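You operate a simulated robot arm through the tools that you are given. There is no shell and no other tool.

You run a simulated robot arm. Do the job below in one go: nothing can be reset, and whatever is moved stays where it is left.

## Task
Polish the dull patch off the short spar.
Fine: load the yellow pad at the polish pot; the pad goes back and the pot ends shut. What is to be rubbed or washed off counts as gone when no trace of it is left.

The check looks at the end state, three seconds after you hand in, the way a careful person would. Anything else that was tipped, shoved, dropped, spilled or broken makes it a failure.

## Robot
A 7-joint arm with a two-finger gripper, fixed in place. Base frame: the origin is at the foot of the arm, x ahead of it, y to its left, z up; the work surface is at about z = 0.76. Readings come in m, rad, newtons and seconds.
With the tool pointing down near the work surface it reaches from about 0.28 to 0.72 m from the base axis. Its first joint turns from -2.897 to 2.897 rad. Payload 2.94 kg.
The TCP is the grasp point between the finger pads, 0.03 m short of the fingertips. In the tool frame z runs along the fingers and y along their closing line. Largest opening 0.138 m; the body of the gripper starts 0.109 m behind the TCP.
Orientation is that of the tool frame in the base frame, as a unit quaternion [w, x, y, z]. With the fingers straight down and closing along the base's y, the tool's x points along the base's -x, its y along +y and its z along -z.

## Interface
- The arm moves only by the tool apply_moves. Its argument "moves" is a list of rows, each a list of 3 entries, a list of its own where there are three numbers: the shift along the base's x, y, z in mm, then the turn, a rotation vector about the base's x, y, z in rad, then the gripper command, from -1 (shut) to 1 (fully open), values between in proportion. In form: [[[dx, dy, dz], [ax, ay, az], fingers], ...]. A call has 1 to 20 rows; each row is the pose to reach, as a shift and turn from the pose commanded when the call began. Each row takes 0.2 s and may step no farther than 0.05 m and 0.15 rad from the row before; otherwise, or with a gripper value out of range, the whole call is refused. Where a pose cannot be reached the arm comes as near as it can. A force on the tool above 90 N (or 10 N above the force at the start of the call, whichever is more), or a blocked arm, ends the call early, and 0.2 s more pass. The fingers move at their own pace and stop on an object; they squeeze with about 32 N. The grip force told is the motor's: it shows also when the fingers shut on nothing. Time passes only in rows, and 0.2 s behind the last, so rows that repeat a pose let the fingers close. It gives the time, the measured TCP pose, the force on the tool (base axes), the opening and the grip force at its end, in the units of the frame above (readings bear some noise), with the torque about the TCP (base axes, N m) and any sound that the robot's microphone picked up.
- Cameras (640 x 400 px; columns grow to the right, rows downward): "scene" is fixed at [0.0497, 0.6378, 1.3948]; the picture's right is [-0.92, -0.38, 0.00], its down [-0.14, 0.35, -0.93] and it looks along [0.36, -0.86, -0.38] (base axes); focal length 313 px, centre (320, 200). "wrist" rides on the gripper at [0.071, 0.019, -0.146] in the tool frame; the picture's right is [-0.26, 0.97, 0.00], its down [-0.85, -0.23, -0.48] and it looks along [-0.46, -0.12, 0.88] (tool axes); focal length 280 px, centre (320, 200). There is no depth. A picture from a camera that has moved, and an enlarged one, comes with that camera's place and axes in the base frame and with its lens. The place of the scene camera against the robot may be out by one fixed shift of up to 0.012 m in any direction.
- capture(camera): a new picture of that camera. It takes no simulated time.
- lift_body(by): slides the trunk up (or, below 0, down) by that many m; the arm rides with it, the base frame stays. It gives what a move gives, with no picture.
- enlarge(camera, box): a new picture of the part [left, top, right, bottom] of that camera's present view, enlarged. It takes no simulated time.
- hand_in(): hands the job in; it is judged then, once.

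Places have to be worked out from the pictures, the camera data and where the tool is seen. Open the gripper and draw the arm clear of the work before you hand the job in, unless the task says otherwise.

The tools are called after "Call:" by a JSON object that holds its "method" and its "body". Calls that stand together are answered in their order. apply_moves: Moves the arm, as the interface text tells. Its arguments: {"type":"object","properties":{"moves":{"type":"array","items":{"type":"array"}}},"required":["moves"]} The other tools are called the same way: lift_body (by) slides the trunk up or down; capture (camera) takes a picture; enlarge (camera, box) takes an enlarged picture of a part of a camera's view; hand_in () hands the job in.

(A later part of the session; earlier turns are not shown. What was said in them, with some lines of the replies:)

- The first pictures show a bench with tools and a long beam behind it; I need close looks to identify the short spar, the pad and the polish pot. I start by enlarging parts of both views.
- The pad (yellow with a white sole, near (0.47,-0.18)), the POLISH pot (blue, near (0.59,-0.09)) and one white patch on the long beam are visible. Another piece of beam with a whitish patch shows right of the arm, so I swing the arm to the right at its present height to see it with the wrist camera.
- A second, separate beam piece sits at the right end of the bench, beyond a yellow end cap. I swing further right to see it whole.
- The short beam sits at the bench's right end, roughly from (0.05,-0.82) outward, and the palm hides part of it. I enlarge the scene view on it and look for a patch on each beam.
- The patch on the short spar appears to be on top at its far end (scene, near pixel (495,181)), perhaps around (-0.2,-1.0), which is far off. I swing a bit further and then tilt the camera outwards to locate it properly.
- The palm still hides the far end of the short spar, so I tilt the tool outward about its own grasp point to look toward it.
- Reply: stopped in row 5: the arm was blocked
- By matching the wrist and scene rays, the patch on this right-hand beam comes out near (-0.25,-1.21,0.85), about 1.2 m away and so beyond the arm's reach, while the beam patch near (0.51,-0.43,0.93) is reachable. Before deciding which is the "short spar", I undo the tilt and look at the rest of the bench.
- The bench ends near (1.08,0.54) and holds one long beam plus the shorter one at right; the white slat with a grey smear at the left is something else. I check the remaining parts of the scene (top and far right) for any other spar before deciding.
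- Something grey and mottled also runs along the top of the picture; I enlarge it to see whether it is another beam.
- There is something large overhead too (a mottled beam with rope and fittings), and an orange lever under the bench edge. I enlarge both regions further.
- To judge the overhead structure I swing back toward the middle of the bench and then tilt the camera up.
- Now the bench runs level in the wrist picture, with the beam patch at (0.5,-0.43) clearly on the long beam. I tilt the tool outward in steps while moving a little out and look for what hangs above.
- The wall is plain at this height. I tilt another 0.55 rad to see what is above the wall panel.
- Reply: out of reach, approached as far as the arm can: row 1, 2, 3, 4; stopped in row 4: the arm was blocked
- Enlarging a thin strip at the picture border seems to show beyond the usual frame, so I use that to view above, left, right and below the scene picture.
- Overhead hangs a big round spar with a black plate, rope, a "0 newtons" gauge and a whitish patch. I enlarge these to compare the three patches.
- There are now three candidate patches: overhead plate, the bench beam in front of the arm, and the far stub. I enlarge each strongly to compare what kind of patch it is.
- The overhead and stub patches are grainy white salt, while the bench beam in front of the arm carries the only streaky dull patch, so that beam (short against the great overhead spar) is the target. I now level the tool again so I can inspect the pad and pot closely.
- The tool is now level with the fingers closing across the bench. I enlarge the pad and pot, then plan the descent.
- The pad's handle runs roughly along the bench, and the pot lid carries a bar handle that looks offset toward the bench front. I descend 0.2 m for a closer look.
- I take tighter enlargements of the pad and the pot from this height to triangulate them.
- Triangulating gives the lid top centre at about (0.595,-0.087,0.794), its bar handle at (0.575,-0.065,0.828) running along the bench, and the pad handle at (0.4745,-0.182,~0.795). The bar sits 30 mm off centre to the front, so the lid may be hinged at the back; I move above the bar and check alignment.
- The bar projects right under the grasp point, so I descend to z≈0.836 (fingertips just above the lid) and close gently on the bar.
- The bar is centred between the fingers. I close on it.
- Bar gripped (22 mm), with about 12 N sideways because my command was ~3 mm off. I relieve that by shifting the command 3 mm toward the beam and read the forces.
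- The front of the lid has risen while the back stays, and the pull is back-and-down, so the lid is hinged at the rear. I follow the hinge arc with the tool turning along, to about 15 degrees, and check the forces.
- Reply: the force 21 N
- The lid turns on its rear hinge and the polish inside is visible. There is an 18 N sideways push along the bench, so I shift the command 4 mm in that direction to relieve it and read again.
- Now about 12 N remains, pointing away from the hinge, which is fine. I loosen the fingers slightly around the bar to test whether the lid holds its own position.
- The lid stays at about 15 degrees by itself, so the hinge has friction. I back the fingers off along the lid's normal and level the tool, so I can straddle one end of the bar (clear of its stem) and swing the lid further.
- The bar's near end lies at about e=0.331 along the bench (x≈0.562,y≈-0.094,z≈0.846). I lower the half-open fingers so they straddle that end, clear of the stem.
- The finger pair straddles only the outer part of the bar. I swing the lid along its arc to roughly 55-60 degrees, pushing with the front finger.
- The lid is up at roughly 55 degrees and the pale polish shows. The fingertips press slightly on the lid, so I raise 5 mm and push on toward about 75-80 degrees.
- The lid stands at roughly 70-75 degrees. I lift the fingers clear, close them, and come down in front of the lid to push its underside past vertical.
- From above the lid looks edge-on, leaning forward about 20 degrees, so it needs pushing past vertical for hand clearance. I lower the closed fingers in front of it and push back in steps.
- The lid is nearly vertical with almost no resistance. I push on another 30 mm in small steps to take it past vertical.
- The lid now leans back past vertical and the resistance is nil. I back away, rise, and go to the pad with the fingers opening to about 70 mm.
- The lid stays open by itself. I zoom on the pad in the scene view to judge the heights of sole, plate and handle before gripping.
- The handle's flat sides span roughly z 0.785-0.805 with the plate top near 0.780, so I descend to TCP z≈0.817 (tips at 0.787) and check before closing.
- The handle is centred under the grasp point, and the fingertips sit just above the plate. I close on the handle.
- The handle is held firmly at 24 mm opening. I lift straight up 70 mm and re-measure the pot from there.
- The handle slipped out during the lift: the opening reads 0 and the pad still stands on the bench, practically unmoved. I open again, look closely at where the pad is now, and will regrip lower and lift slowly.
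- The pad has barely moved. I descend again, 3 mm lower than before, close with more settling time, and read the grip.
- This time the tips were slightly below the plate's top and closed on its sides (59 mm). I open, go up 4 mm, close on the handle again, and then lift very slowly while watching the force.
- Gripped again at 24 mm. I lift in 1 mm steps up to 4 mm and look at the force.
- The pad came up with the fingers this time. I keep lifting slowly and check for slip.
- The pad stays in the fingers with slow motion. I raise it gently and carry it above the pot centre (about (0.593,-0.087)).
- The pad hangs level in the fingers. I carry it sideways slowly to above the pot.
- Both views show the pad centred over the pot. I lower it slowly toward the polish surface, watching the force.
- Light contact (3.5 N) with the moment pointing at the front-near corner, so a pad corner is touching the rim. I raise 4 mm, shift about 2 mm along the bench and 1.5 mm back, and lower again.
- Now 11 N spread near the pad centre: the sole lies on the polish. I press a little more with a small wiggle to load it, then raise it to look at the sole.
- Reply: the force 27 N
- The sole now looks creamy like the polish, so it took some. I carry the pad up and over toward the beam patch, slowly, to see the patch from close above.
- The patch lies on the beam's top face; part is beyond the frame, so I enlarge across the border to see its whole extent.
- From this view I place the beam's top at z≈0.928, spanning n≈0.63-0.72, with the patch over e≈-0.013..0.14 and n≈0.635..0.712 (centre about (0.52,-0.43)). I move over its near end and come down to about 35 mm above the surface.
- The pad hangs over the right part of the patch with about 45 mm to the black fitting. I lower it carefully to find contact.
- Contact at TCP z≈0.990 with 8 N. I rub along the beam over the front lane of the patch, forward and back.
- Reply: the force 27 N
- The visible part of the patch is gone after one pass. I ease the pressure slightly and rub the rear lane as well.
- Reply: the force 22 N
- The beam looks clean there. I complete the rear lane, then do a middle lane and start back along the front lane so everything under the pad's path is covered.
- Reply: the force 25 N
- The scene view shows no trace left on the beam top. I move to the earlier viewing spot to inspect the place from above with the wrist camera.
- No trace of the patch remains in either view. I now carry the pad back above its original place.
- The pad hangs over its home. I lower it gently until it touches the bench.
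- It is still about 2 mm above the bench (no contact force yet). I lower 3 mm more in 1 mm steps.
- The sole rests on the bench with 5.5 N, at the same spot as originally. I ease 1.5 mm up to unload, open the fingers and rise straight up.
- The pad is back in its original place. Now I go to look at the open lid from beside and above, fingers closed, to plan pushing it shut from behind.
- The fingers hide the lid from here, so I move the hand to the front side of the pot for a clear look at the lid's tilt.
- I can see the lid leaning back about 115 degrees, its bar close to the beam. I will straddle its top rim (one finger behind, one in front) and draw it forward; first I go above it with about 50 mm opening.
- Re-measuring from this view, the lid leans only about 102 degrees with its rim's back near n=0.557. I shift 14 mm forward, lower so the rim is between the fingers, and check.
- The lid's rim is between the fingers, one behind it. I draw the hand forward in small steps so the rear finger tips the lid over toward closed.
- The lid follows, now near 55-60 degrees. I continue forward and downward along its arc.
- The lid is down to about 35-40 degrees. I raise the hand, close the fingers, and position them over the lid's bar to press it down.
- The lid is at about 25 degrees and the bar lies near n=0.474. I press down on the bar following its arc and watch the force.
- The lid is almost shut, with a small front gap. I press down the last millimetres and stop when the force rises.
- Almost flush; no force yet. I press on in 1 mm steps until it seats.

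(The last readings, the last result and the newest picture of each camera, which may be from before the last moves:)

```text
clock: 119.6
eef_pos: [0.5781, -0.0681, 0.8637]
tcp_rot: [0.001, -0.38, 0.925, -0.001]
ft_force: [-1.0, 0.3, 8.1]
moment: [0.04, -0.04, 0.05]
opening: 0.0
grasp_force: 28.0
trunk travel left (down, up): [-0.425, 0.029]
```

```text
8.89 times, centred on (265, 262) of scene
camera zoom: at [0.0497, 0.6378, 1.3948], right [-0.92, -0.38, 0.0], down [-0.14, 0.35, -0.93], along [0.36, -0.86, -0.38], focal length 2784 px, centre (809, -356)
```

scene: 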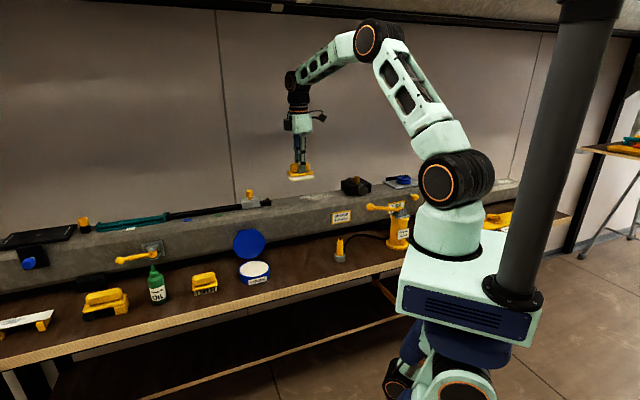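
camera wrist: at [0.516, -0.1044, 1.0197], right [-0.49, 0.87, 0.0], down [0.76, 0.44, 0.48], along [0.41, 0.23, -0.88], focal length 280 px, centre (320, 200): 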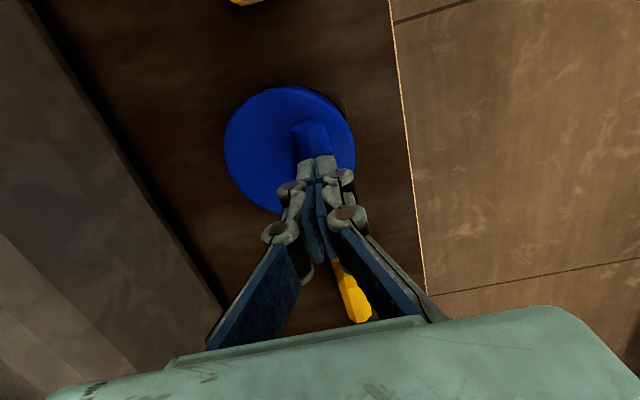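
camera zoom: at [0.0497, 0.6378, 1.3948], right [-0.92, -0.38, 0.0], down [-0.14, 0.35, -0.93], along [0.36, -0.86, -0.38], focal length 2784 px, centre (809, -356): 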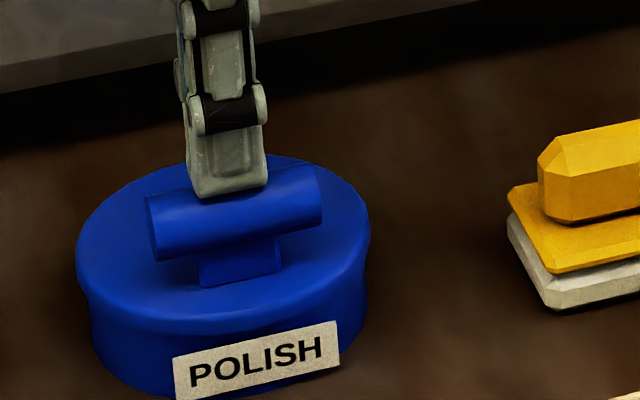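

The lid seats firmly (8 N at full stop). I raise the hand, open the gripper, and retreat upward clear of the work.

Call:
{"method": "apply_moves", "body": {"moves": [[[0, 0, 10], [0, 0, 0], -1], [[0, 0, 40], [0, 0, 0], -0.6], [[-10, 0, 80], [0, 0, 0], 0], [[-25, 0, 125], [0, 0, 0], 0.5], [[-40, 0, 170], [0, 0, 0], 1], [[-60, 0, 215], [0, 0, 0], 1], [[-80, 0, 260], [0, 0, 0], 1], [[-100, 0, 305], [0, 0, 0], 1], [[-120, 0, 345], [0, 0, 0], 1]]}}

Call:
{"method": "capture", "body": {"camera": "scene"}}

Call:
{"method": "enlarge", "body": {"camera": "scene", "box": [180, 170, 360, 310]}}

Call:
{"method": "capture", "body": {"camera": "wrist"}}

Call:
{"method": "enlarge", "body": {"camera": "scene", "box": [229, 240, 301, 285]}}

```text
clock: 121.6
eef_pos: [0.4574, -0.0676, 1.2093]
tcp_rot: [-0.001, -0.382, 0.924, 0.0]
ft_force: [-0.1, -0.8, -0.4]
moment: [0.01, -0.03, -0.04]
opening: 0.138
grasp_force: 0.1
trunk travel left (down, up): [-0.425, 0.029]
```

```text
taken
```

scene: 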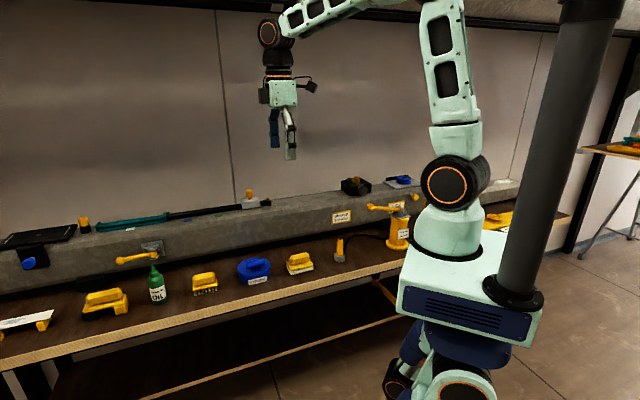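

```text
2.86 times, centred on (270, 240) of scene
camera zoom: at [0.0497, 0.6378, 1.3948], right [-0.92, -0.38, 0.0], down [-0.14, 0.35, -0.93], along [0.36, -0.86, -0.38], focal length 895 px, centre (463, 86)
```

zoom: 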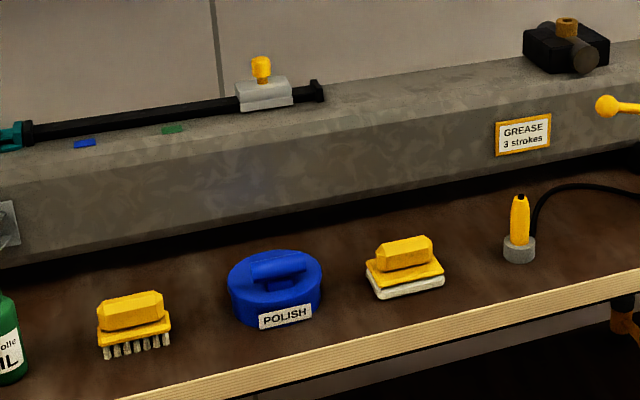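

```text
taken
camera wrist: at [0.3932, -0.1023, 1.3551], right [-0.5, 0.87, 0.0], down [0.76, 0.44, 0.47], along [0.41, 0.23, -0.88], focal length 280 px, centre (320, 200)
```

wrist: 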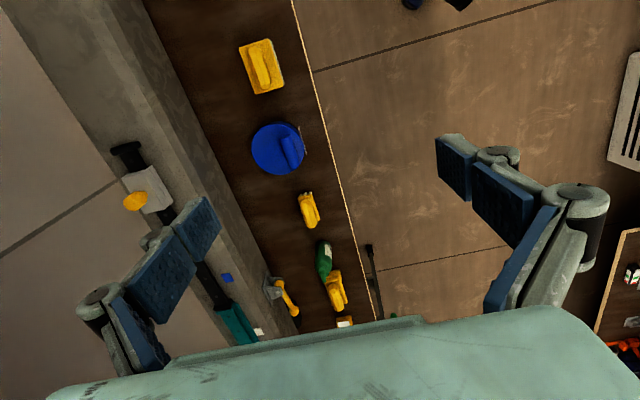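

```text
8.89 times, centred on (265, 262) of scene
camera zoom: at [0.0497, 0.6378, 1.3948], right [-0.92, -0.38, 0.0], down [-0.14, 0.35, -0.93], along [0.36, -0.86, -0.38], focal length 2784 px, centre (809, -356)
```

zoom: 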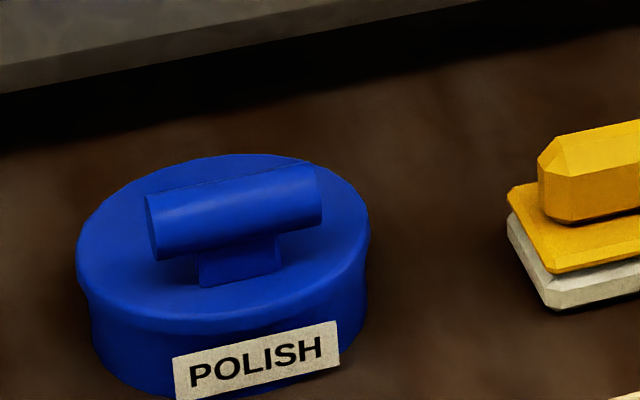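

The patch is gone, the pad stands where it was, the pot is shut, and nothing else looks moved compared with the first picture. The gripper is open and the arm is clear, so I hand in.

Call:
{"method": "hand_in", "body": {}}

```text
The job is handed in.
```

I polished the dull patch off the bench beam in front of the arm, and no trace shows in the scene or wrist view. The job is handed in, but I have not seen a verdict.

- **Which spar:** I took the bench beam as the short spar because it carries the only streaky dull patch. The overhead spar and the shorter stub at the right end have grainy white patches that look like salt. The stub's patch is also about 1.2 m from the base, beyond the arm's reach. If "short spar" meant the stub, I polished the wrong piece.
- **Pad:** I loaded the yellow pad in the pot, and its sole turned cream. I then rubbed the patch in three overlapping lanes. The pad slipped out of the fingers once on the first lift and stayed standing on the bench, shifted only a millimetre or two. It is now back where it started.
- **Pot:** The lid is hinged at the back, and I pressed it down until it seated.
- **Rest of the bench:** Comparing the last picture with the first, nothing else looks moved. The gripper is open and the arm is clear.
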